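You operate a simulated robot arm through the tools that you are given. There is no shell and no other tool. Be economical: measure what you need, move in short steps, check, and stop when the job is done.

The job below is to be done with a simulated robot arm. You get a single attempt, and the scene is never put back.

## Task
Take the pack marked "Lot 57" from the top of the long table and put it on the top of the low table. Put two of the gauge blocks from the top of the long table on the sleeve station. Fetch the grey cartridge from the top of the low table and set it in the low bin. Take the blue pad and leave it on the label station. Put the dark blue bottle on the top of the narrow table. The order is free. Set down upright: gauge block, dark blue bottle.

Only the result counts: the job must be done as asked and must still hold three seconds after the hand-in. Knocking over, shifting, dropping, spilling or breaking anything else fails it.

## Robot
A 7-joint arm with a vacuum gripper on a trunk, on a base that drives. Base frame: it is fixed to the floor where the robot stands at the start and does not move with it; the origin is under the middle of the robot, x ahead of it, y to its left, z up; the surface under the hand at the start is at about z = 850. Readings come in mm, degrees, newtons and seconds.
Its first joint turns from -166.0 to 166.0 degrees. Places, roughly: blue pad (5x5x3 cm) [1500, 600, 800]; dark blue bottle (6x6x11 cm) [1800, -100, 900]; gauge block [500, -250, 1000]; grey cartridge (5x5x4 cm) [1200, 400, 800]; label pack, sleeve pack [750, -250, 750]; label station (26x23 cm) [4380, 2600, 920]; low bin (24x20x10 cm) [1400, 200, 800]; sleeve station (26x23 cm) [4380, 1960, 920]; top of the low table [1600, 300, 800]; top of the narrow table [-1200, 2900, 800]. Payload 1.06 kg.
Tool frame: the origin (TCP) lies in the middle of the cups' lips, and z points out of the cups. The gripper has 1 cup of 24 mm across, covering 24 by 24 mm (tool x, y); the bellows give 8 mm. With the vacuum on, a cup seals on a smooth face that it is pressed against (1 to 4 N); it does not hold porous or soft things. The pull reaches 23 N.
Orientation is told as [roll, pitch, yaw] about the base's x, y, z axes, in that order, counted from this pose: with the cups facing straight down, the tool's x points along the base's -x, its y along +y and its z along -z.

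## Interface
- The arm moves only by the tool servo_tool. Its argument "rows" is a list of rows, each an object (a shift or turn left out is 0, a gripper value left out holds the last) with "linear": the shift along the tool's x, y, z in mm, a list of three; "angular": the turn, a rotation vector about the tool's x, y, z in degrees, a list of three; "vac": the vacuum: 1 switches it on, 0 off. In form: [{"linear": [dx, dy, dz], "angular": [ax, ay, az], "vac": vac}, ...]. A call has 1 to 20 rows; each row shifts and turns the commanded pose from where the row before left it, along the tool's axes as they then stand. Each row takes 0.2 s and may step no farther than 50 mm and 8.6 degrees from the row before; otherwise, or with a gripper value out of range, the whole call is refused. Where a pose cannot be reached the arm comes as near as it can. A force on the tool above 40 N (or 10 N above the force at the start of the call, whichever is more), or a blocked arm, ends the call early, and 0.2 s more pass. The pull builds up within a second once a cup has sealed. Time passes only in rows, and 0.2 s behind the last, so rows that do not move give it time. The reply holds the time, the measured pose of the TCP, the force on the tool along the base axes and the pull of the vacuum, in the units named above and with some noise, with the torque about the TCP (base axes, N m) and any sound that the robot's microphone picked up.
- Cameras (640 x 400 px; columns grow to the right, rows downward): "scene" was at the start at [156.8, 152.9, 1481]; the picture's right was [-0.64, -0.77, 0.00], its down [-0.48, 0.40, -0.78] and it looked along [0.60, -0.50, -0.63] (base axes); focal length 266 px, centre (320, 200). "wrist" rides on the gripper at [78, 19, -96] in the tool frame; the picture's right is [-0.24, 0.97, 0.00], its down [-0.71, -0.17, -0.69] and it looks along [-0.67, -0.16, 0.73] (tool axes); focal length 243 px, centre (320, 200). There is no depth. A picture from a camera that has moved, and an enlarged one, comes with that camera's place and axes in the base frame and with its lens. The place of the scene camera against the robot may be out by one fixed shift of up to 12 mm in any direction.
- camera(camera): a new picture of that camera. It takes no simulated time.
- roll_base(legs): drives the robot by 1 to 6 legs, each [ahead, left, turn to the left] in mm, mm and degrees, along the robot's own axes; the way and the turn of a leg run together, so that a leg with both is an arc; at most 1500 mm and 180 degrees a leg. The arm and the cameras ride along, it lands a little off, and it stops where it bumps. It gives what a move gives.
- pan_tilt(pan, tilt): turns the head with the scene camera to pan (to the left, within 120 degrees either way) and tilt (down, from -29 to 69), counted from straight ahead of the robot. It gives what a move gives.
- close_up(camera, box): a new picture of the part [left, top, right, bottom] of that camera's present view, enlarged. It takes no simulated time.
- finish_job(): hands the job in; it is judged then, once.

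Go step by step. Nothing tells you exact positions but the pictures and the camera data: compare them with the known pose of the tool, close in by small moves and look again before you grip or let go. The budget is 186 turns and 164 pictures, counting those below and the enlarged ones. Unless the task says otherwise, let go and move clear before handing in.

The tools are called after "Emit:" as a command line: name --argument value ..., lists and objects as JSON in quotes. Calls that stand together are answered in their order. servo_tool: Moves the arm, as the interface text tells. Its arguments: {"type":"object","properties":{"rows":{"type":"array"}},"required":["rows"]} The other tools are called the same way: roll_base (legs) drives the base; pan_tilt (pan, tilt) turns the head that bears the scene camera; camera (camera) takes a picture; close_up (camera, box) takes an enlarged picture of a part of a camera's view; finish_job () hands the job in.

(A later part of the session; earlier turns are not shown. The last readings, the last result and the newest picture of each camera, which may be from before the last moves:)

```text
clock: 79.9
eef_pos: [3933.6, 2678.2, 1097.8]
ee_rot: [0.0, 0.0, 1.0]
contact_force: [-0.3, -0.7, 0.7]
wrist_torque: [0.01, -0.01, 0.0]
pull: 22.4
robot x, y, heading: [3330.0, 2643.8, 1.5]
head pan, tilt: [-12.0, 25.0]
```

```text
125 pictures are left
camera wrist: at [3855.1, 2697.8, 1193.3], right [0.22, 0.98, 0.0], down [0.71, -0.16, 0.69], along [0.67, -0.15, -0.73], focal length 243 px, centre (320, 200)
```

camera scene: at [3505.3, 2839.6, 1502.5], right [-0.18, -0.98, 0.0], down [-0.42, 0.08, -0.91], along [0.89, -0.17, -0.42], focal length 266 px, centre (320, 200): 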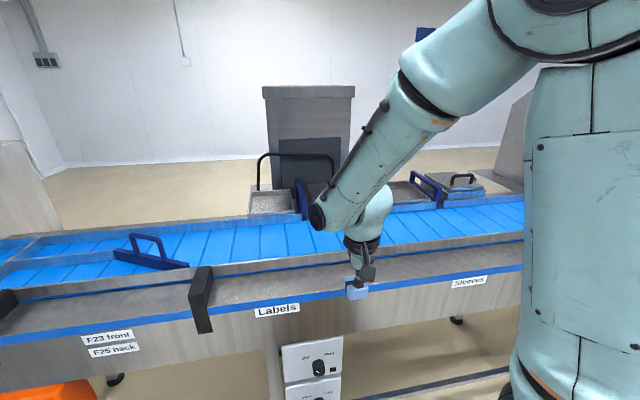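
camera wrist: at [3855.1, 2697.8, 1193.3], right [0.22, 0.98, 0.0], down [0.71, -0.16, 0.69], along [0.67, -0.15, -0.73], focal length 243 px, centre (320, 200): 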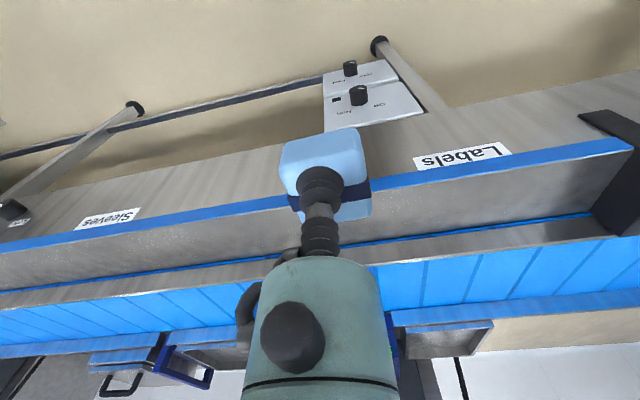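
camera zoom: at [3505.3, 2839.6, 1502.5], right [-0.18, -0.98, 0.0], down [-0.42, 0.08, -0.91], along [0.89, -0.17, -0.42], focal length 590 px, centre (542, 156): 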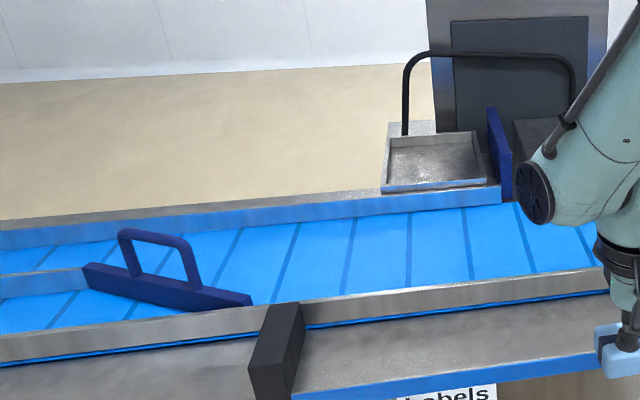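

The stations should lie near [4380, 2600] and [4380, 1960], which the arm is hiding. I'll drive a little closer and use the wrist camera on that area.

Emit:
roll_base --legs '[[260, 0, -1.2]]'

Emit:
camera --camera "wrist"

Emit:
camera --camera "scene"

```text
clock: 81.7
eef_pos: [4198.0, 2670.0, 1097.7]
ee_rot: [0.0, 0.0, -0.3]
contact_force: [-0.7, -0.3, -0.3]
wrist_torque: [-0.04, 0.0, -0.01]
pull: 23.6
robot x, y, heading: [3595.5, 2651.6, 0.1]
head pan, tilt: [-12.0, 25.0]
```

```text
124 pictures are left
camera wrist: at [4120.5, 2690.5, 1193.3], right [0.24, 0.97, 0.0], down [0.71, -0.18, 0.69], along [0.67, -0.16, -0.73], focal length 243 px, centre (320, 200)
```

wrist: 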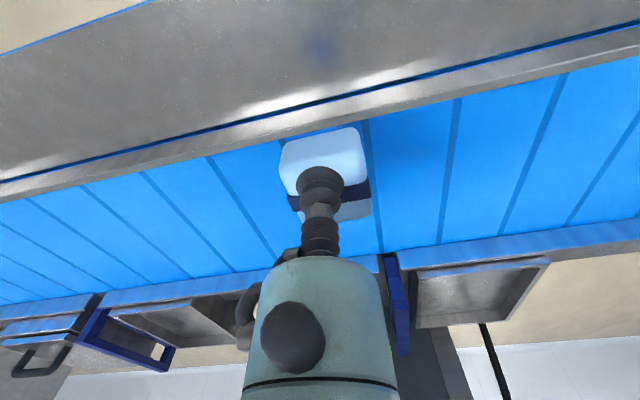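

```text
123 pictures are left
camera scene: at [3773.9, 2839.5, 1502.5], right [-0.2, -0.98, 0.0], down [-0.41, 0.09, -0.91], along [0.89, -0.19, -0.42], focal length 266 px, centre (320, 200)
```

scene: 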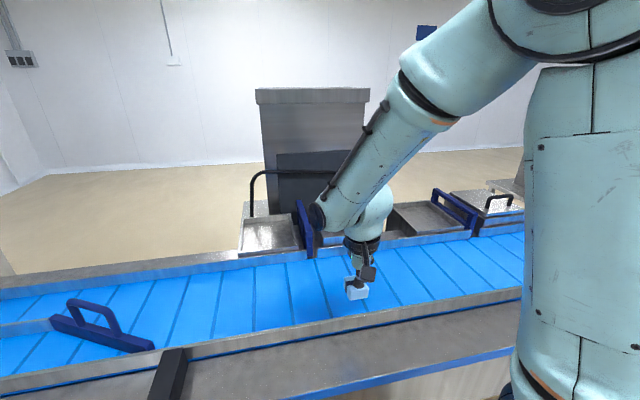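

Behind the belt there are two metal trays about 26 cm wide, at roughly [4590, 2850] and [4650, 2190], which are station candidates. I'll back off and turn the arm away for a clear view.

Emit:
roll_base --legs '[[-200, 0, 0], [0, 0, 60]]'

Emit:
pan_tilt --pan -75 --tilt 22

Emit:
camera --camera "scene"

Emit:
close_up --camera "scene" --box '[200, 120, 480, 300]'

```text
clock: 85.9
eef_pos: [3695.8, 3174.6, 1098.6]
ee_rot: [0.0, 0.1, 58.2]
contact_force: [1.1, -0.7, 0.1]
wrist_torque: [0.0, 0.02, -0.01]
pull: 22.8
robot x, y, heading: [3394.6, 2647.8, 58.6]
head pan, tilt: [-12.0, 25.0]
```

```text
clock: 87.2
eef_pos: [3694.3, 3175.4, 1097.6]
ee_rot: [0.0, 0.0, 58.2]
contact_force: [-0.4, 0.0, -1.6]
wrist_torque: [0.01, -0.03, -0.01]
pull: 22.8
robot x, y, heading: [3395.1, 2649.6, 58.5]
head pan, tilt: [-75.0, 22.0]
```

```text
122 pictures are left
camera scene: at [3347.8, 2816.0, 1507.4], right [-0.28, -0.96, 0.0], down [-0.36, 0.11, -0.93], along [0.89, -0.26, -0.37], focal length 266 px, centre (320, 200)
```

scene: 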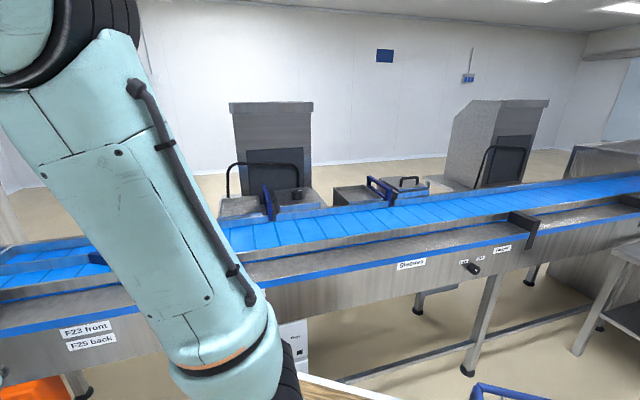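

```text
2.22 times, centred on (340, 210) of scene
camera zoom: at [3347.8, 2816.0, 1507.4], right [-0.28, -0.96, 0.0], down [-0.36, 0.11, -0.93], along [0.89, -0.26, -0.37], focal length 590 px, centre (276, 178)
```

zoom: 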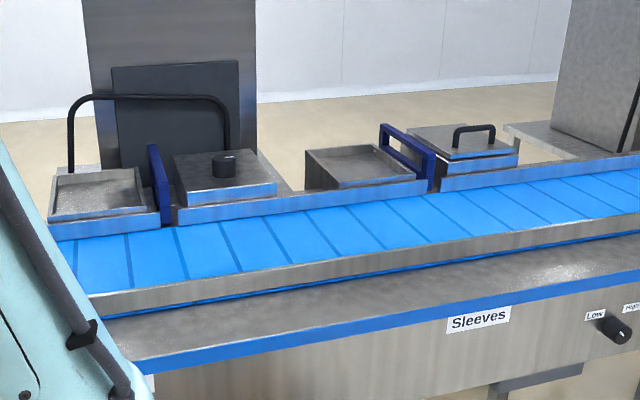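

There are trays behind the belt opposite the "Labels" and "Sleeves" tags, but the given coordinates point at the belt itself. To judge how rough the given places are, I'll look at the narrow table at [-1200, 2900].

Emit:
close_up --camera "scene" --box '[210, 170, 330, 260]'

Emit:
close_up --camera "scene" --box '[320, 160, 460, 250]'

Emit:
pan_tilt --pan 115 --tilt 15

Emit:
camera --camera "scene"

```text
4.44 times, centred on (270, 215) of scene
camera zoom: at [3347.8, 2816.0, 1507.4], right [-0.28, -0.96, 0.0], down [-0.36, 0.11, -0.93], along [0.89, -0.26, -0.37], focal length 1180 px, centre (542, 133)
```

zoom: 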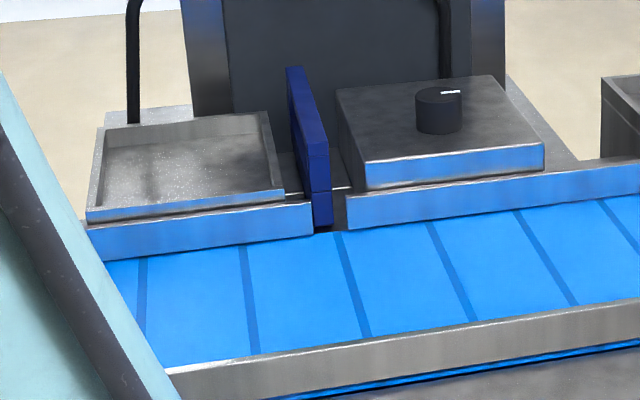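

```text
4.44 times, centred on (390, 205) of scene
camera zoom: at [3347.8, 2816.0, 1507.4], right [-0.28, -0.96, 0.0], down [-0.36, 0.11, -0.93], along [0.89, -0.26, -0.37], focal length 1180 px, centre (9, 178)
```

zoom: 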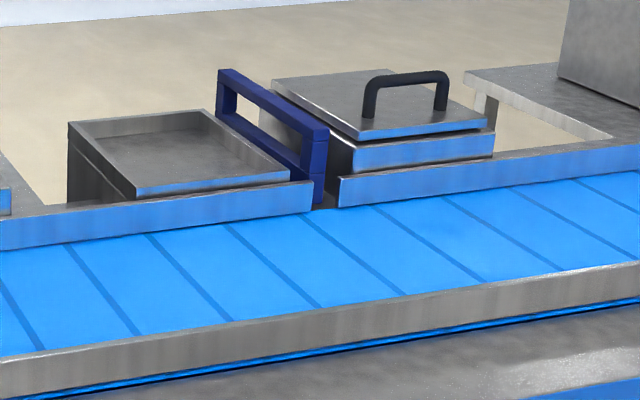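

```text
clock: 90.0
eef_pos: [3695.6, 3175.1, 1097.0]
ee_rot: [0.0, 0.0, 58.1]
contact_force: [-1.6, -0.4, -0.7]
wrist_torque: [-0.01, 0.0, 0.02]
pull: 23.1
robot x, y, heading: [3398.4, 2650.3, 58.5]
head pan, tilt: [115.0, 15.0]
```

```text
118 pictures are left
camera scene: at [3165.9, 2852.5, 1518.8], right [0.11, 0.99, 0.0], down [0.26, -0.03, -0.97], along [-0.96, 0.11, -0.26], focal length 266 px, centre (320, 200)
```

scene: 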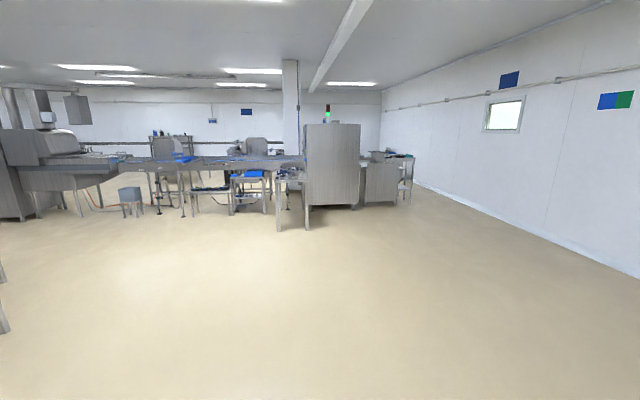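

The given station coordinates look fine-grained. They match the belt section in front of the label unit: belt x≈4240–4505, centre 4380, which is 26 cm across, and unit y≈2575. So the label station is that part of the belt, and I'll drive up to it.

Emit:
roll_base --legs '[[0, 0, -58.5], [260, 0, 0], [0, -45, 0]]'

Emit:
camera --camera "wrist"

Emit:
pan_tilt --pan -15 --tilt 40

Emit:
camera --camera "scene"

```text
clock: 95.0
eef_pos: [4255.0, 2607.8, 1099.2]
ee_rot: [0.0, 0.0, -1.4]
contact_force: [0.8, 0.3, -1.3]
wrist_torque: [-0.01, 0.03, -0.04]
pull: 23.1
robot x, y, heading: [3652.0, 2604.2, -0.8]
head pan, tilt: [115.0, 15.0]
```

```text
117 pictures are left
camera wrist: at [4178.0, 2629.8, 1193.3], right [0.26, 0.97, 0.0], down [0.7, -0.19, 0.69], along [0.66, -0.18, -0.73], focal length 243 px, centre (320, 200)
```

wrist: 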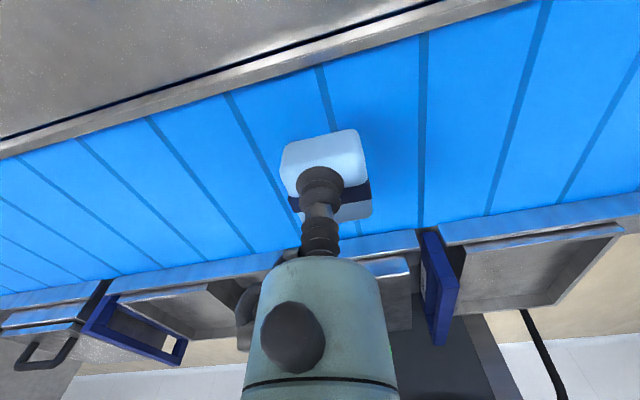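

```text
clock: 97.2
eef_pos: [4256.5, 2607.9, 1098.1]
ee_rot: [-0.1, 0.1, -1.5]
contact_force: [-0.2, -0.7, -0.2]
wrist_torque: [0.04, 0.0, -0.02]
pull: 22.9
robot x, y, heading: [3653.0, 2597.9, -0.8]
head pan, tilt: [-15.0, 40.0]
```

```text
116 pictures are left
camera scene: at [3826.3, 2782.6, 1479.2], right [-0.27, -0.96, 0.0], down [-0.62, 0.18, -0.77], along [0.74, -0.21, -0.64], focal length 266 px, centre (320, 200)
```

scene: 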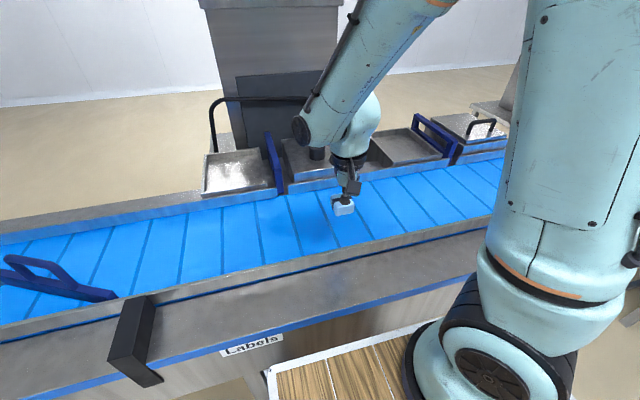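

I'll lower the pad over (4380, 2600) and use the contact height to check whether this surface is at z≈920.

Emit:
servo_tool --rows '[{"linear": [-42, -2, 10]}, {"linear": [-42, -1, 10]}, {"linear": [-41, -1, 20]}, {"linear": [0, 0, 40]}, {"linear": [0, 0, 20]}, {}]'

Emit:
camera --camera "wrist"

Emit:
camera --camera "scene"

```text
clock: 98.5
eef_pos: [4380.1, 2602.4, 998.1]
ee_rot: [0.0, 0.1, -1.4]
contact_force: [-0.1, 0.1, -1.1]
wrist_torque: [0.0, -0.03, 0.01]
pull: 22.5
robot x, y, heading: [3651.2, 2600.2, -0.8]
head pan, tilt: [-15.0, 40.0]
```

```text
115 pictures are left
camera wrist: at [4302.7, 2624.1, 1093.6], right [0.26, 0.97, 0.0], down [0.7, -0.19, 0.69], along [0.66, -0.18, -0.73], focal length 243 px, centre (320, 200)
```

wrist: 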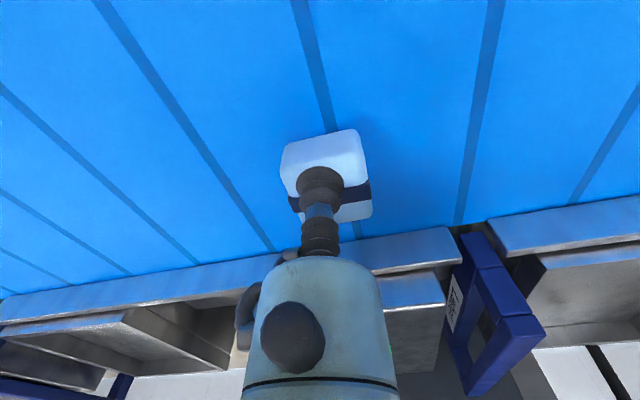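

```text
114 pictures are left
camera scene: at [3826.3, 2782.5, 1479.2], right [-0.27, -0.96, 0.0], down [-0.62, 0.18, -0.77], along [0.74, -0.21, -0.64], focal length 266 px, centre (320, 200)
```

scene: 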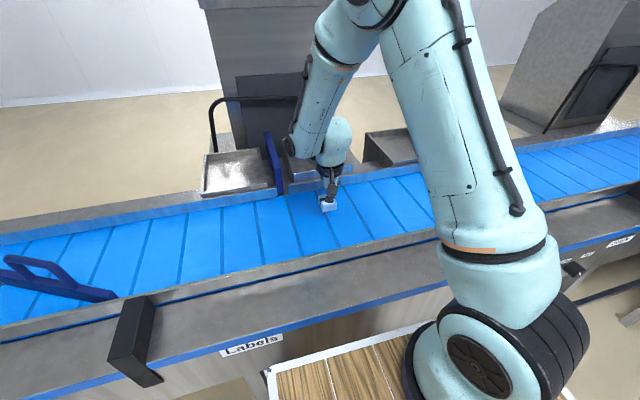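

Emit:
servo_tool --rows '[{"linear": [0, 0, 10]}, {"linear": [0, 0, 10]}, {"linear": [0, 0, 8]}, {"linear": [0, 0, 6]}, {"linear": [0, 0, 4]}, {}]'

Emit:
close_up --camera "scene" --box '[240, 130, 440, 270]'

```text
clock: 100.0
eef_pos: [4380.1, 2601.3, 960.4]
ee_rot: [0.0, 0.0, -1.4]
contact_force: [-0.5, -0.2, 1.2]
wrist_torque: [0.0, -0.03, -0.04]
pull: 22.5
robot x, y, heading: [3649.0, 2600.2, -1.0]
head pan, tilt: [-15.0, 40.0]
```

```text
2.86 times, centred on (340, 200) of scene
camera zoom: at [3826.3, 2782.5, 1479.2], right [-0.27, -0.96, 0.0], down [-0.62, 0.18, -0.77], along [0.74, -0.21, -0.64], focal length 758 px, centre (263, 200)
```

zoom: 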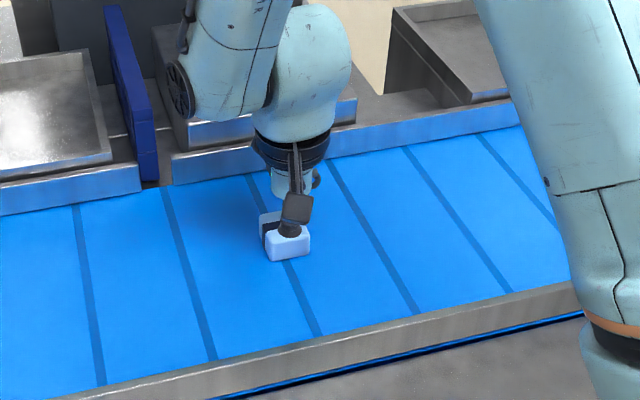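

Emit:
servo_tool --rows '[{"linear": [0, 0, 4]}, {"linear": [0, 0, 3]}, {"linear": [0, 0, 3]}, {}]'

```text
clock: 101.0
eef_pos: [4381.1, 2599.7, 949.4]
ee_rot: [-0.1, -0.1, -1.4]
contact_force: [-3.4, 2.4, 25.1]
wrist_torque: [0.01, 0.0, 0.02]
pull: 22.6
robot x, y, heading: [3652.6, 2600.8, -1.0]
head pan, tilt: [-15.0, 40.0]
```

Contact puts the belt surface at z≈921, matching the given 920, so the station is confirmed. I'll ease off, release the pad and rise.

Emit:
servo_tool --rows '[{"linear": [0, 0, -2]}, {"vac": 0}, {}, {}, {"linear": [0, 0, -5]}, {"linear": [0, 0, -25]}, {"linear": [0, 0, -50]}, {"linear": [0, 0, -50]}, {"linear": [0, 0, -30]}, {}]'

Emit:
close_up --camera "scene" --box '[240, 130, 440, 270]'

```text
clock: 103.2
eef_pos: [4380.1, 2599.1, 1110.2]
ee_rot: [0.0, 0.0, -1.4]
contact_force: [-0.1, 0.4, -0.9]
wrist_torque: [-0.01, 0.01, 0.0]
pull: 0.1
robot x, y, heading: [3649.3, 2599.5, -0.8]
head pan, tilt: [-15.0, 40.0]
```

```text
2.86 times, centred on (340, 200) of scene
camera zoom: at [3826.4, 2782.5, 1479.2], right [-0.27, -0.96, 0.0], down [-0.62, 0.18, -0.77], along [0.74, -0.21, -0.64], focal length 758 px, centre (263, 200)
```

zoom: 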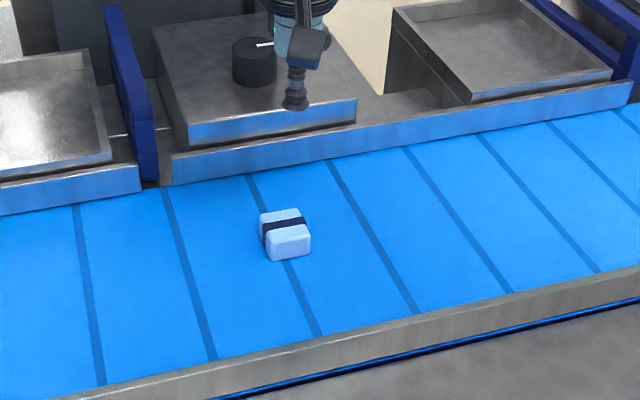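

The pad rests on the label station. Next I'll retract the arm and drive back to the long table for the gauge blocks.

Emit:
servo_tool --rows '[{"linear": [45, 0, -10]}, {"linear": [45, 0, -10]}, {"linear": [40, 0, -10]}, {}]'

Emit:
roll_base --legs '[[-450, 0, 0.9], [-1200, -770, 0], [-1200, -770, 0], [-700, -300, 0], [0, -750, 0]]'

Emit:
pan_tilt --pan -35 --tilt 45

Emit:
camera --camera "scene"

Emit:
camera --camera "wrist"

```text
clock: 104.2
eef_pos: [4250.9, 2603.3, 1141.0]
ee_rot: [0.0, -0.1, -1.3]
contact_force: [0.4, 0.3, 0.1]
wrist_torque: [0.03, 0.02, 0.0]
pull: 0.1
robot x, y, heading: [3650.4, 2601.5, -0.9]
head pan, tilt: [-15.0, 40.0]
```

```text
clock: 127.0
eef_pos: [713.2, 224.3, 1140.3]
ee_rot: [0.0, 0.0, 5.1]
contact_force: [0.4, 1.4, 0.4]
wrist_torque: [0.0, -0.01, -0.01]
pull: 0.1
robot x, y, heading: [119.7, 150.4, 5.5]
head pan, tilt: [-15.0, 40.0]
stopped in leg 5: the robot was blocked; the commanded pose is now the measured one
```

```text
clock: 127.8
eef_pos: [714.3, 223.8, 1140.7]
ee_rot: [0.0, 0.0, 5.0]
contact_force: [-0.2, 0.0, -0.2]
wrist_torque: [0.01, -0.01, 0.0]
pull: 0.0
robot x, y, heading: [116.7, 151.2, 5.7]
head pan, tilt: [-35.0, 45.0]
```

```text
111 pictures are left
camera scene: at [258.7, 330.5, 1472.0], right [-0.49, -0.87, 0.0], down [-0.62, 0.35, -0.71], along [0.62, -0.35, -0.71], focal length 266 px, centre (320, 200)
```

scene: 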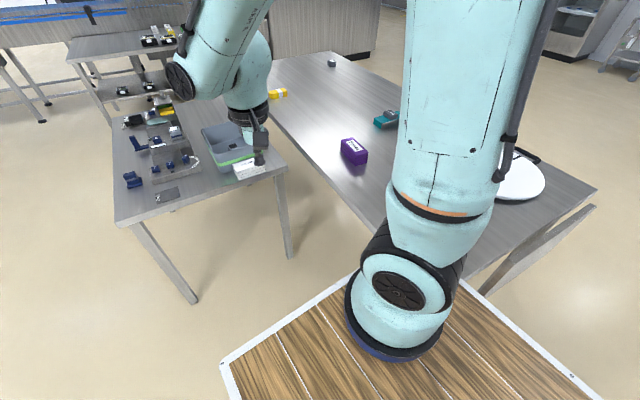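

```text
110 pictures are left
camera wrist: at [635.0, 237.7, 1236.7], right [0.15, 0.99, 0.0], down [0.72, -0.11, 0.69], along [0.68, -0.1, -0.73], focal length 243 px, centre (320, 200)
```

wrist: 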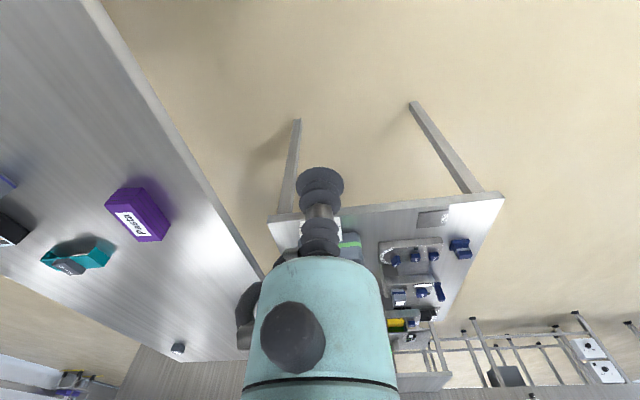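

The base touched the long table corner because it was too far forward. I'll back up, straighten and come to the starting stance.

Emit:
roll_base --legs '[[-150, 15, 0], [0, 0, -5.6], [0, -160, 0]]'

Emit:
camera --camera "scene"

Emit:
camera --camera "wrist"

```text
clock: 130.7
eef_pos: [569.3, 6.5, 1141.0]
ee_rot: [-0.1, 0.1, -0.5]
contact_force: [-0.1, 0.7, -0.6]
wrist_torque: [-0.02, 0.02, 0.01]
pull: 0.1
robot x, y, heading: [-32.9, -9.2, 0.1]
head pan, tilt: [-35.0, 45.0]
```

```text
109 pictures are left
camera scene: at [125.9, 153.6, 1472.0], right [-0.57, -0.82, 0.0], down [-0.58, 0.4, -0.71], along [0.58, -0.4, -0.71], focal length 266 px, centre (320, 200)
```

scene: 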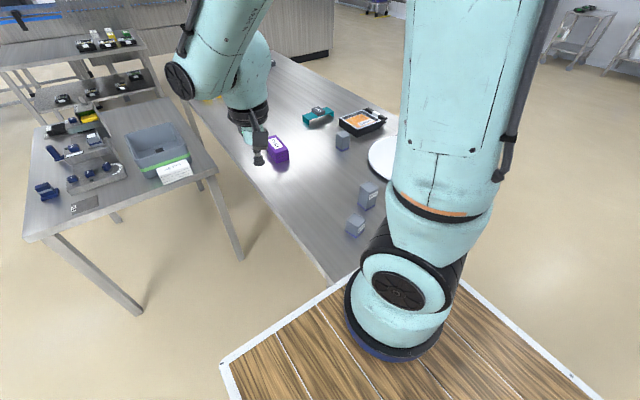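

```text
108 pictures are left
camera wrist: at [491.4, 26.3, 1236.7], right [0.24, 0.97, 0.0], down [0.71, -0.18, 0.69], along [0.66, -0.17, -0.73], focal length 243 px, centre (320, 200)
```

wrist: 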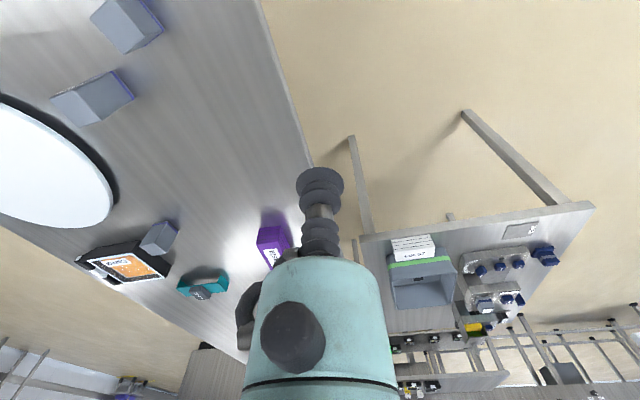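

I'll move over the labelled gauge block A at about [530, -305] and look.

Emit:
servo_tool --rows '[{"linear": [6, -44, 12]}, {"linear": [6, -44, 12]}, {"linear": [6, -44, 12]}, {"linear": [6, -44, 12]}, {"linear": [6, -44, 12]}, {"linear": [6, -44, 12]}, {"linear": [6, -44, 12]}, {}]'

Emit:
camera --camera "wrist"

Emit:
close_up --camera "scene" --box '[300, 110, 440, 270]'

```text
clock: 132.5
eef_pos: [527.5, -302.9, 1056.8]
ee_rot: [0.0, -0.1, -0.5]
contact_force: [0.1, 0.4, -0.4]
wrist_torque: [0.02, -0.02, 0.02]
pull: 0.0
robot x, y, heading: [-33.2, -9.3, 0.0]
head pan, tilt: [-35.0, 45.0]
```

```text
107 pictures are left
camera wrist: at [448.8, -281.6, 1152.8], right [0.24, 0.97, 0.0], down [0.71, -0.18, 0.69], along [0.66, -0.17, -0.73], focal length 243 px, centre (320, 200)
```

wrist: 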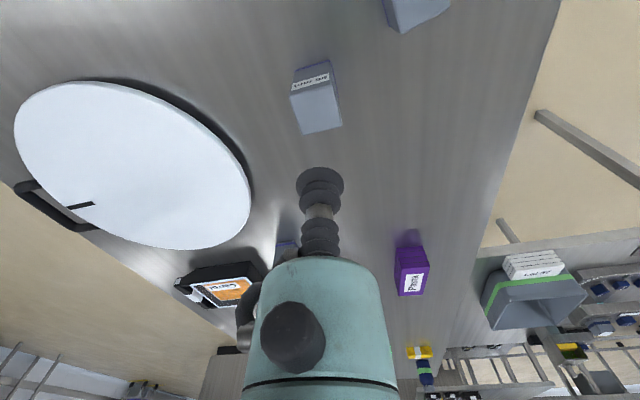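

```text
2.50 times, centred on (370, 190) of scene
camera zoom: at [125.9, 153.7, 1472.0], right [-0.57, -0.82, 0.0], down [-0.58, 0.4, -0.71], along [0.58, -0.4, -0.71], focal length 664 px, centre (195, 225)
```

zoom: 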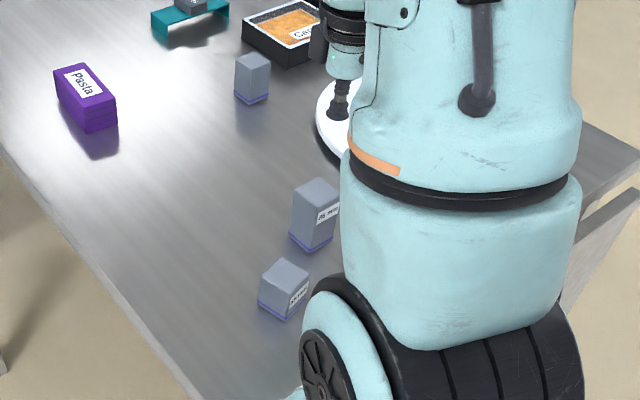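

Emit:
close_up --camera "wrist" --box '[270, 40, 370, 150]'

Emit:
close_up --camera "scene" --box '[340, 170, 390, 250]'

Emit:
close_up --camera "scene" --box '[320, 120, 370, 160]'

```text
3.64 times, centred on (320, 95) of wrist
camera zoom: at [448.8, -281.6, 1152.8], right [0.24, 0.97, 0.0], down [0.71, -0.18, 0.69], along [0.66, -0.17, -0.73], focal length 882 px, centre (320, 582)
```

zoom: 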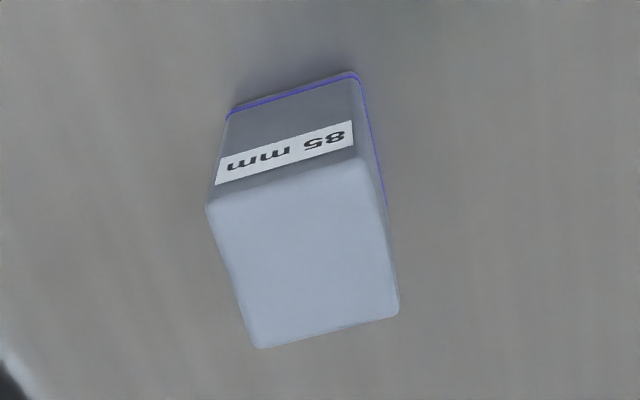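

```text
5.00 times, centred on (365, 210) of scene
camera zoom: at [125.9, 153.7, 1472.0], right [-0.57, -0.82, 0.0], down [-0.58, 0.4, -0.71], along [0.58, -0.4, -0.71], focal length 1327 px, centre (95, 150)
```

zoom: 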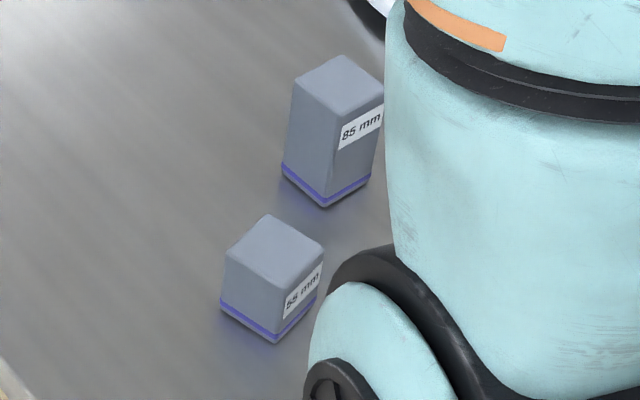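

```text
10.00 times, centred on (345, 140) of scene
camera zoom: at [125.9, 153.7, 1472.0], right [-0.57, -0.82, 0.0], down [-0.58, 0.4, -0.71], along [0.58, -0.4, -0.71], focal length 2655 px, centre (70, 800)
```

zoom: 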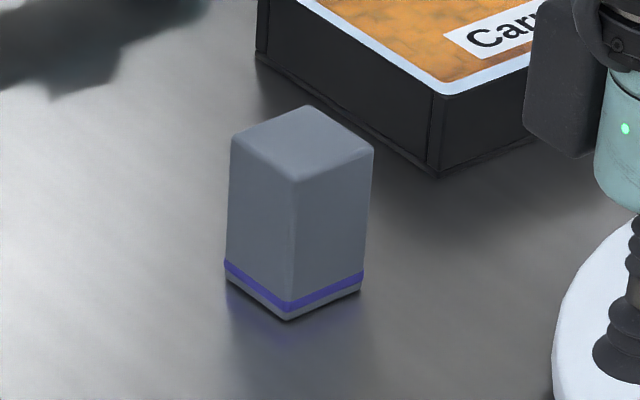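

All three are gauge blocks (85 mm, 55 mm and another). I'll take the 85 mm and 55 mm ones, starting with the 85 mm one at [536, -308], top z≈935.

Emit:
servo_tool --rows '[{"linear": [-8, -5, 40]}, {"linear": [0, 0, 40]}, {"linear": [0, 0, 26], "vac": 1}, {"linear": [0, 0, 6]}, {"linear": [0, 0, 4]}, {"linear": [0, 0, 3]}, {}]'

Emit:
close_up --camera "wrist" --box '[240, 60, 420, 240]'

```text
clock: 134.1
eef_pos: [531.9, -308.6, 937.9]
ee_rot: [0.0, 0.0, -0.5]
contact_force: [-0.1, -0.6, 0.4]
wrist_torque: [0.0, -0.01, -0.02]
pull: 0.2
robot x, y, heading: [-30.6, -3.7, 0.0]
head pan, tilt: [-35.0, 45.0]
```

```text
2.22 times, centred on (330, 150) of wrist
camera zoom: at [455.1, -287.0, 1033.8], right [0.24, 0.97, 0.0], down [0.71, -0.18, 0.69], along [0.66, -0.17, -0.73], focal length 539 px, centre (298, 311)
```

zoom: 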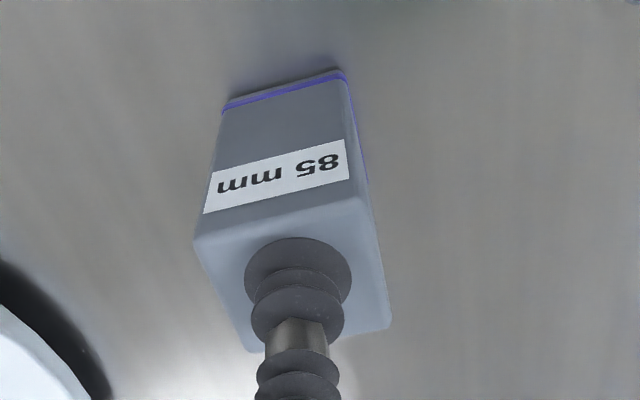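

Emit:
servo_tool --rows '[{"linear": [-2, 0, 2]}, {"linear": [0, 0, 2]}, {"linear": [0, 0, 2]}, {}, {}]'

```text
clock: 135.3
eef_pos: [534.1, -306.3, 932.8]
ee_rot: [0.1, 0.0, -0.5]
contact_force: [-1.2, -1.0, 4.9]
wrist_torque: [0.0, -0.02, -0.01]
pull: 22.8
robot x, y, heading: [-35.0, -5.4, 0.3]
head pan, tilt: [-35.0, 45.0]
```

The 85 mm block is sealed. I'll lift and drive to the sleeve station.

Emit:
servo_tool --rows '[{"linear": [0, 0, -10]}, {"linear": [0, 0, -30]}, {"linear": [0, 0, -45]}, {"linear": [0, 0, -45]}, {"linear": [0, 0, -45]}, {}]'

Emit:
roll_base --legs '[[0, 750, 0], [700, 300, 0], [1200, 770, 0], [1200, 770, 0]]'

```text
clock: 136.7
eef_pos: [535.7, -308.9, 1108.3]
ee_rot: [0.0, -0.1, -0.5]
contact_force: [0.6, -0.3, -1.7]
wrist_torque: [0.01, 0.03, -0.01]
pull: 22.7
robot x, y, heading: [-30.9, -7.2, 0.1]
head pan, tilt: [-35.0, 45.0]
```

```text
clock: 157.9
eef_pos: [3606.9, 2375.6, 1106.7]
ee_rot: [0.0, 0.0, 1.5]
contact_force: [0.0, -0.7, -2.2]
wrist_torque: [0.0, 0.04, 0.01]
pull: 22.7
robot x, y, heading: [3028.8, 2654.2, 1.8]
head pan, tilt: [-35.0, 45.0]
```

Emit:
roll_base --legs '[[0, 0, -1.8], [0, -420, 0], [640, 0, 0]]'

Emit:
pan_tilt --pan -30 --tilt 40

Emit:
camera --camera "scene"

Emit:
camera --camera "wrist"

```text
clock: 164.0
eef_pos: [4227.6, 1920.6, 1107.0]
ee_rot: [0.0, 0.1, -1.4]
contact_force: [-0.2, -1.3, -1.8]
wrist_torque: [0.01, 0.01, -0.05]
pull: 23.1
robot x, y, heading: [3663.8, 2228.9, -1.0]
head pan, tilt: [-35.0, 45.0]
```

```text
clock: 164.7
eef_pos: [4227.2, 1920.6, 1107.8]
ee_rot: [0.0, 0.0, -1.3]
contact_force: [-0.1, -0.5, -2.1]
wrist_torque: [0.0, 0.01, 0.01]
pull: 22.4
robot x, y, heading: [3664.4, 2229.3, -0.8]
head pan, tilt: [-30.0, 40.0]
```

```text
101 pictures are left
camera scene: at [3831.7, 2392.7, 1479.2], right [-0.51, -0.86, 0.0], down [-0.55, 0.33, -0.77], along [0.66, -0.39, -0.64], focal length 266 px, centre (320, 200)
```

scene: 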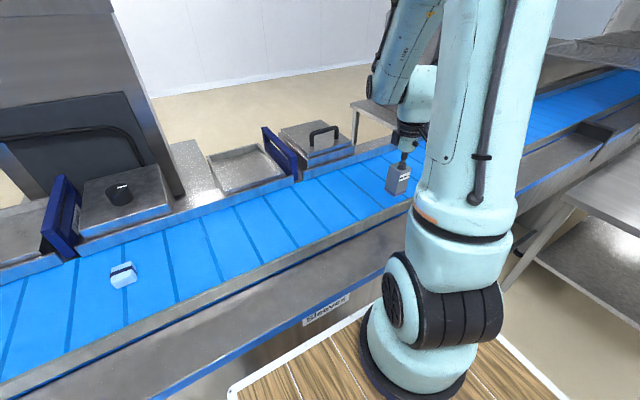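

```text
100 pictures are left
camera wrist: at [4149.9, 1942.5, 1203.0], right [0.26, 0.97, 0.0], down [0.7, -0.19, 0.69], along [0.66, -0.18, -0.73], focal length 243 px, centre (320, 200)
```

wrist: 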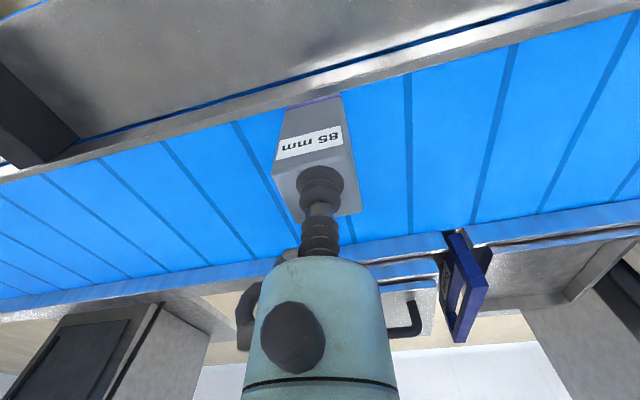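

I'll move over [4380, 1920] on the sleeve station and lower; contact is expected near TCP z 1005.

Emit:
servo_tool --rows '[{"linear": [-38, 1, 0]}, {"linear": [-38, 1, 0]}, {"linear": [-38, 1, 0]}, {"linear": [-38, 0, 0]}, {"linear": [0, 0, 40]}, {"linear": [0, 0, 40]}, {"linear": [0, 0, 8]}, {}]'

Emit:
close_up --camera "scene" --box '[300, 90, 460, 230]'

```text
clock: 166.5
eef_pos: [4378.1, 1918.2, 1017.5]
ee_rot: [0.0, -0.1, -1.4]
contact_force: [-0.3, -0.6, -1.6]
wrist_torque: [0.0, 0.04, 0.0]
pull: 23.1
robot x, y, heading: [3663.1, 2229.2, -0.9]
head pan, tilt: [-30.0, 40.0]
```

```text
2.86 times, centred on (380, 160) of scene
camera zoom: at [3831.7, 2392.7, 1479.2], right [-0.51, -0.86, 0.0], down [-0.55, 0.33, -0.77], along [0.66, -0.39, -0.64], focal length 758 px, centre (149, 314)
```

zoom: 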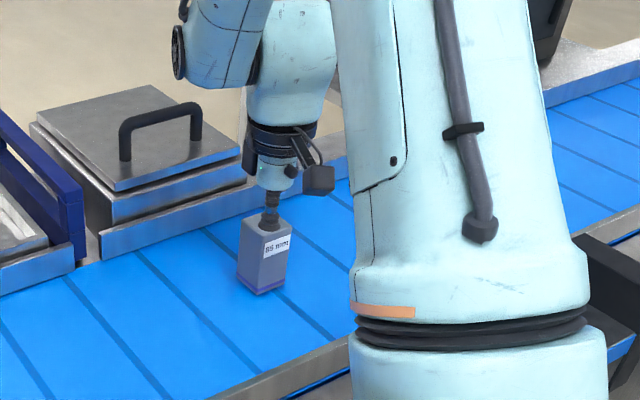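

Emit:
servo_tool --rows '[{"linear": [0, 0, 5]}, {"linear": [0, 0, 4]}, {"linear": [0, 0, 3]}, {}]'

```text
clock: 167.5
eef_pos: [4379.3, 1919.4, 1007.2]
ee_rot: [0.0, -0.1, -1.4]
contact_force: [-5.7, 1.4, 15.2]
wrist_torque: [-0.01, -0.04, -0.01]
pull: 23.0
robot x, y, heading: [3665.4, 2232.2, -0.7]
head pan, tilt: [-30.0, 40.0]
```

Touching. I'll release gently and rise straight up.

Emit:
servo_tool --rows '[{"linear": [0, 0, -1.5]}, {"vac": 0}, {}, {}, {"linear": [0, 0, -3]}, {"linear": [0, 0, -10]}, {"linear": [0, 0, -40]}, {"linear": [0, 0, -50]}, {"linear": [0, 0, -20]}, {}]'

Emit:
close_up --camera "scene" --box '[300, 90, 460, 230]'

Emit:
camera --camera "wrist"

```text
clock: 169.7
eef_pos: [4380.3, 1920.8, 1131.9]
ee_rot: [-0.2, 0.0, -1.3]
contact_force: [0.8, 0.2, 1.1]
wrist_torque: [0.0, -0.01, 0.02]
pull: 0.2
robot x, y, heading: [3666.2, 2226.8, -0.6]
head pan, tilt: [-30.0, 40.0]
```

```text
2.86 times, centred on (380, 160) of scene
camera zoom: at [3831.7, 2392.7, 1479.2], right [-0.51, -0.86, 0.0], down [-0.55, 0.33, -0.77], along [0.66, -0.39, -0.64], focal length 758 px, centre (149, 314)
```

zoom: 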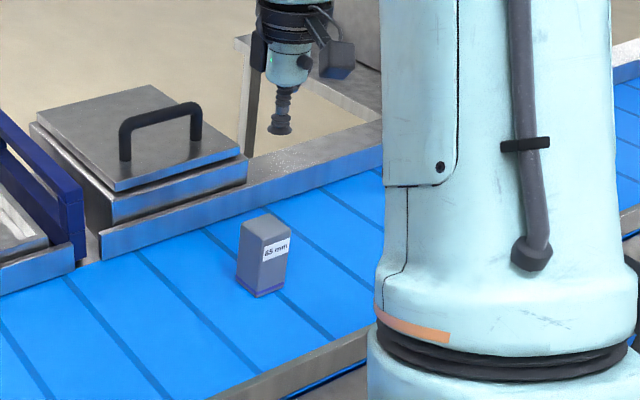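

```text
97 pictures are left
camera wrist: at [4301.7, 1942.4, 1227.7], right [0.26, 0.97, 0.0], down [0.7, -0.19, 0.69], along [0.66, -0.18, -0.73], focal length 243 px, centre (320, 200)
```

wrist: 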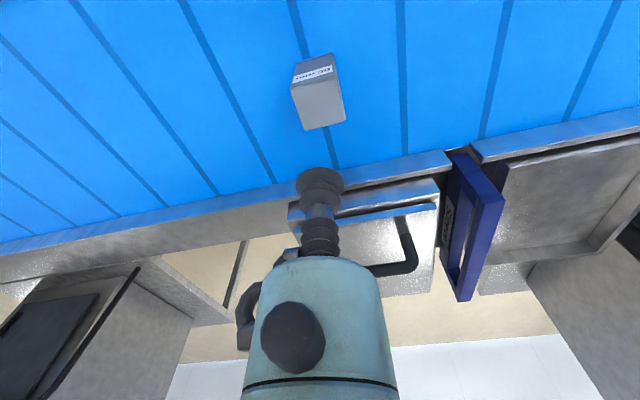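

The 85 mm block stands upright on the station. Next I'll go back for the 55 mm block.

Emit:
servo_tool --rows '[{"linear": [45, 0, 0]}, {"linear": [45, 0, 0]}, {"linear": [45, 0, 0]}, {"linear": [15, 0, 0]}, {}]'

Emit:
roll_base --legs '[[-640, 420, 0.8], [-1200, -770, 0], [-1200, -770, 0], [-665, -310, 0]]'

```text
clock: 170.9
eef_pos: [4228.5, 1922.9, 1130.2]
ee_rot: [0.0, 0.0, -1.3]
contact_force: [1.0, -0.1, -0.7]
wrist_torque: [-0.01, 0.0, -0.01]
pull: 0.0
robot x, y, heading: [3666.6, 2230.4, -0.7]
head pan, tilt: [-30.0, 40.0]
```

```text
clock: 192.0
eef_pos: [593.5, 464.9, 1132.3]
ee_rot: [0.0, 0.0, 1.2]
contact_force: [0.7, -0.6, 0.9]
wrist_torque: [0.02, 0.03, 0.01]
pull: 0.1
robot x, y, heading: [21.9, 742.5, 1.8]
head pan, tilt: [-30.0, 40.0]
```

Emit:
roll_base --legs '[[-60, 0, -1.8], [0, -740, 0]]'

Emit:
camera --camera "wrist"

```text
clock: 196.6
eef_pos: [516.0, -303.3, 1131.8]
ee_rot: [-0.1, 0.0, -1.3]
contact_force: [-0.4, -0.4, -0.2]
wrist_torque: [0.0, -0.02, 0.03]
pull: 0.0
robot x, y, heading: [-46.0, 6.7, -0.8]
head pan, tilt: [-30.0, 40.0]
```

```text
96 pictures are left
camera wrist: at [438.0, -281.1, 1227.0], right [0.26, 0.97, 0.0], down [0.7, -0.19, 0.69], along [0.66, -0.18, -0.73], focal length 243 px, centre (320, 200)
```

wrist: 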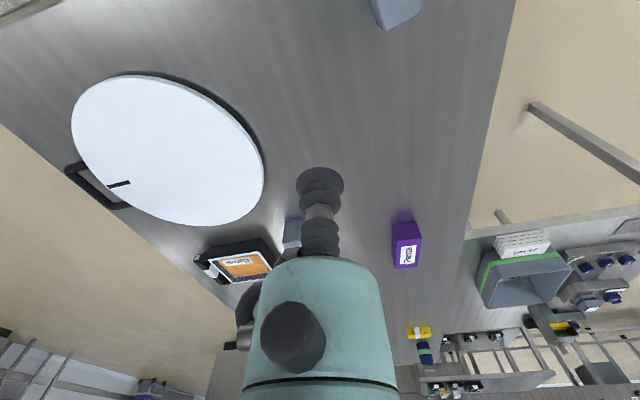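

The 55 mm block is at about [488, -210]; I'll move above it.

Emit:
servo_tool --rows '[{"linear": [10, 31, 36]}, {"linear": [10, 31, 36]}, {"linear": [10, 31, 36]}, {}]'

Emit:
close_up --camera "wrist" --box '[220, 20, 420, 220]'

```text
clock: 197.6
eef_pos: [488.1, -209.8, 1025.4]
ee_rot: [0.0, 0.1, -1.3]
contact_force: [-0.2, -0.1, -0.1]
wrist_torque: [-0.01, -0.03, -0.01]
pull: 0.1
robot x, y, heading: [-47.5, 4.0, -1.0]
head pan, tilt: [-30.0, 40.0]
```

```text
2.00 times, centred on (320, 120) of wrist
camera zoom: at [410.4, -187.5, 1120.4], right [0.26, 0.97, 0.0], down [0.7, -0.19, 0.69], along [0.66, -0.18, -0.73], focal length 485 px, centre (320, 360)
```

zoom: 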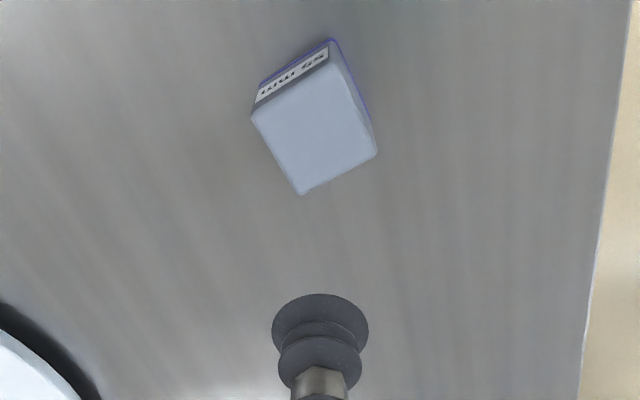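

Emit:
servo_tool --rows '[{"linear": [11, 2, 40]}, {"linear": [0, 0, 40]}, {"linear": [0, 0, 30], "vac": 1}, {"linear": [0, 0, 5]}, {"linear": [0, 0, 3]}, {}]'

Emit:
close_up --camera "wrist" --box '[240, 60, 420, 240]'

```text
clock: 198.9
eef_pos: [477.2, -207.4, 904.9]
ee_rot: [-0.1, 0.0, -1.3]
contact_force: [-0.3, 1.5, -0.9]
wrist_torque: [-0.02, -0.02, -0.01]
pull: 22.5
robot x, y, heading: [-50.3, 1.1, -1.0]
head pan, tilt: [-30.0, 40.0]
```

```text
2.22 times, centred on (330, 150) of wrist
camera zoom: at [399.7, -185.3, 1000.2], right [0.26, 0.97, 0.0], down [0.7, -0.19, 0.69], along [0.66, -0.18, -0.73], focal length 539 px, centre (298, 311)
```

zoom: 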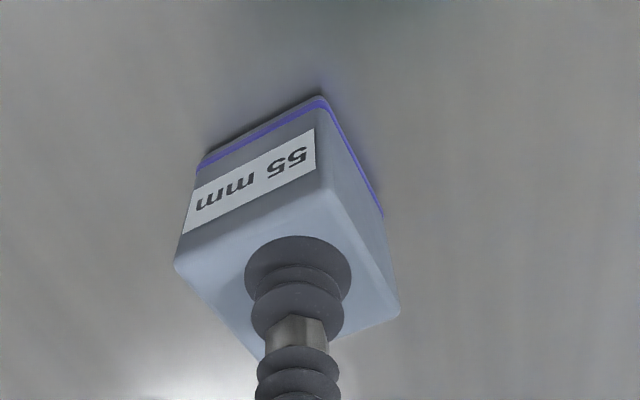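

Sealed on the 55 mm block. I'll lift and drive to the sleeve station again.

Emit:
servo_tool --rows '[{"linear": [0, 0, -10]}, {"linear": [0, 0, -30]}, {"linear": [0, 0, -50]}, {"linear": [0, 0, -50]}, {"linear": [-20, 0, -45]}, {"linear": [-25, 0, -15]}, {}]'

Emit:
roll_base --legs '[[0, 750, 1.0], [730, 300, 0], [1200, 770, 0], [1200, 770, 0]]'

```text
clock: 200.6
eef_pos: [522.7, -205.1, 1106.3]
ee_rot: [0.0, -0.1, -1.4]
contact_force: [0.2, 0.2, -2.2]
wrist_torque: [-0.01, -0.01, 0.0]
pull: 22.5
robot x, y, heading: [-45.9, 7.8, -0.7]
head pan, tilt: [-30.0, 40.0]
```

```text
clock: 221.7
eef_pos: [3642.1, 2358.9, 1106.5]
ee_rot: [0.2, 0.0, -1.1]
contact_force: [-0.1, 0.8, -0.9]
wrist_torque: [-0.01, 0.01, 0.01]
pull: 22.7
robot x, y, heading: [3067.6, 2566.3, -0.4]
head pan, tilt: [-30.0, 40.0]
```

Emit:
roll_base --legs '[[0, -330, 0.4], [600, 0, 0]]'

Emit:
camera --camera "wrist"

Emit:
camera --camera "scene"

```text
clock: 226.8
eef_pos: [4217.7, 2015.7, 1105.0]
ee_rot: [0.0, 0.0, -1.8]
contact_force: [-0.1, -0.1, -2.3]
wrist_torque: [0.0, 0.01, 0.0]
pull: 23.2
robot x, y, heading: [3646.6, 2231.7, -0.9]
head pan, tilt: [-30.0, 40.0]
```

```text
93 pictures are left
camera wrist: at [4140.6, 2040.3, 1201.1], right [0.26, 0.96, 0.0], down [0.7, -0.19, 0.69], along [0.66, -0.18, -0.73], focal length 243 px, centre (320, 200)
```

wrist: 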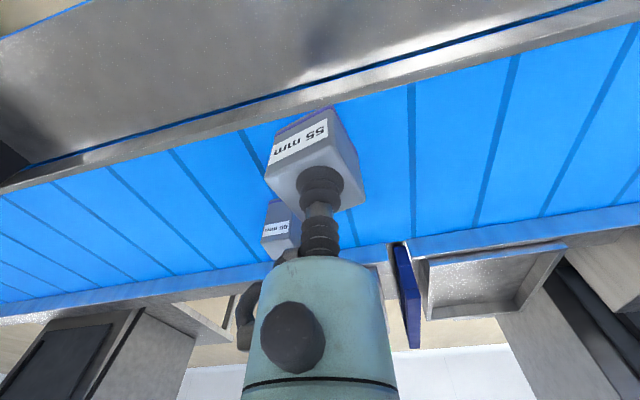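

```text
92 pictures are left
camera scene: at [3816.8, 2393.0, 1479.2], right [-0.52, -0.86, 0.0], down [-0.55, 0.33, -0.77], along [0.66, -0.4, -0.64], focal length 266 px, centre (320, 200)
```

scene: 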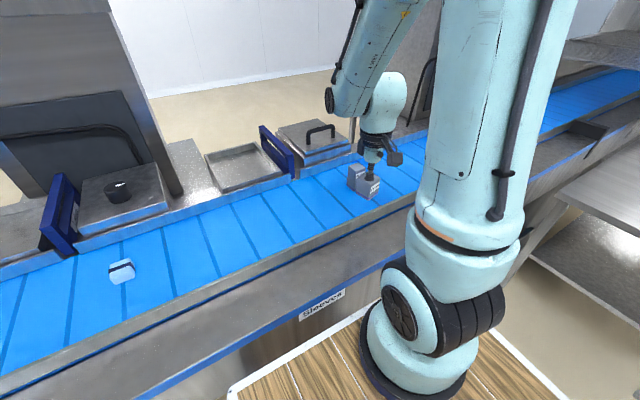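

I'll place the 55 mm block at about [4375, 2010], clear of the other. I'll move across and lower to z≈990 first.

Emit:
servo_tool --rows '[{"linear": [-40, 0, 0]}, {"linear": [-40, 0, 0]}, {"linear": [-40, 0, 0]}, {"linear": [-37, 0, 0]}, {"linear": [0, 0, 40]}, {"linear": [0, 0, 40]}, {"linear": [0, 0, 33]}, {}]'

Emit:
close_up --camera "wrist" --box '[200, 40, 440, 280]'

Emit:
close_up --camera "scene" --box '[280, 100, 440, 240]'

```text
clock: 228.6
eef_pos: [4376.4, 2014.5, 993.5]
ee_rot: [0.1, 0.0, -1.7]
contact_force: [0.0, 0.4, -0.7]
wrist_torque: [-0.01, 0.06, 0.02]
pull: 22.7
robot x, y, heading: [3652.2, 2230.6, -1.1]
head pan, tilt: [-30.0, 40.0]
```

```text
1.67 times, centred on (320, 160) of wrist
camera zoom: at [4298.2, 2036.7, 1088.5], right [0.26, 0.96, 0.0], down [0.7, -0.19, 0.69], along [0.66, -0.18, -0.73], focal length 404 px, centre (320, 267)
```

zoom: 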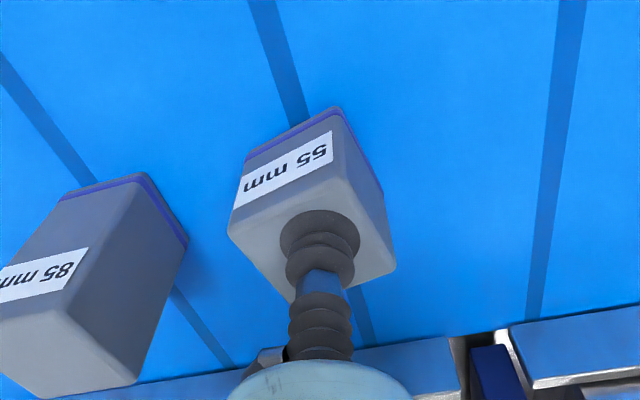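

```text
2.86 times, centred on (360, 170) of scene
camera zoom: at [3816.7, 2393.0, 1479.2], right [-0.52, -0.86, 0.0], down [-0.55, 0.33, -0.77], along [0.66, -0.4, -0.64], focal length 758 px, centre (206, 286)
```

zoom: 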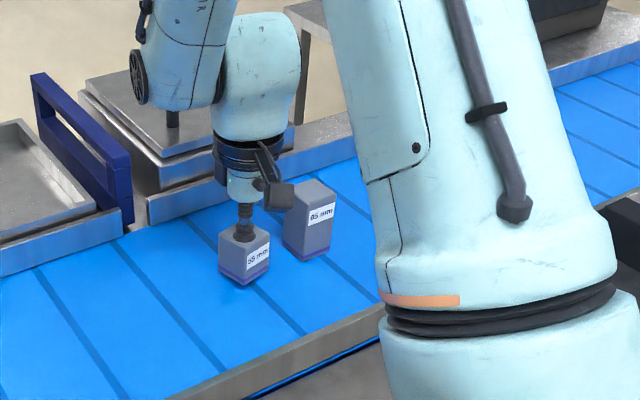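

Clear of the other block, so I'll lower to contact.

Emit:
servo_tool --rows '[{"linear": [0, 0, 8]}, {"linear": [0, 0, 5]}, {"linear": [0, 0, 3]}, {}]'

```text
clock: 229.6
eef_pos: [4375.4, 2013.8, 977.1]
ee_rot: [0.0, -0.1, -1.7]
contact_force: [5.5, -0.1, 14.9]
wrist_torque: [0.0, -0.01, 0.06]
pull: 23.1
robot x, y, heading: [3649.5, 2232.3, -1.1]
head pan, tilt: [-30.0, 40.0]
```

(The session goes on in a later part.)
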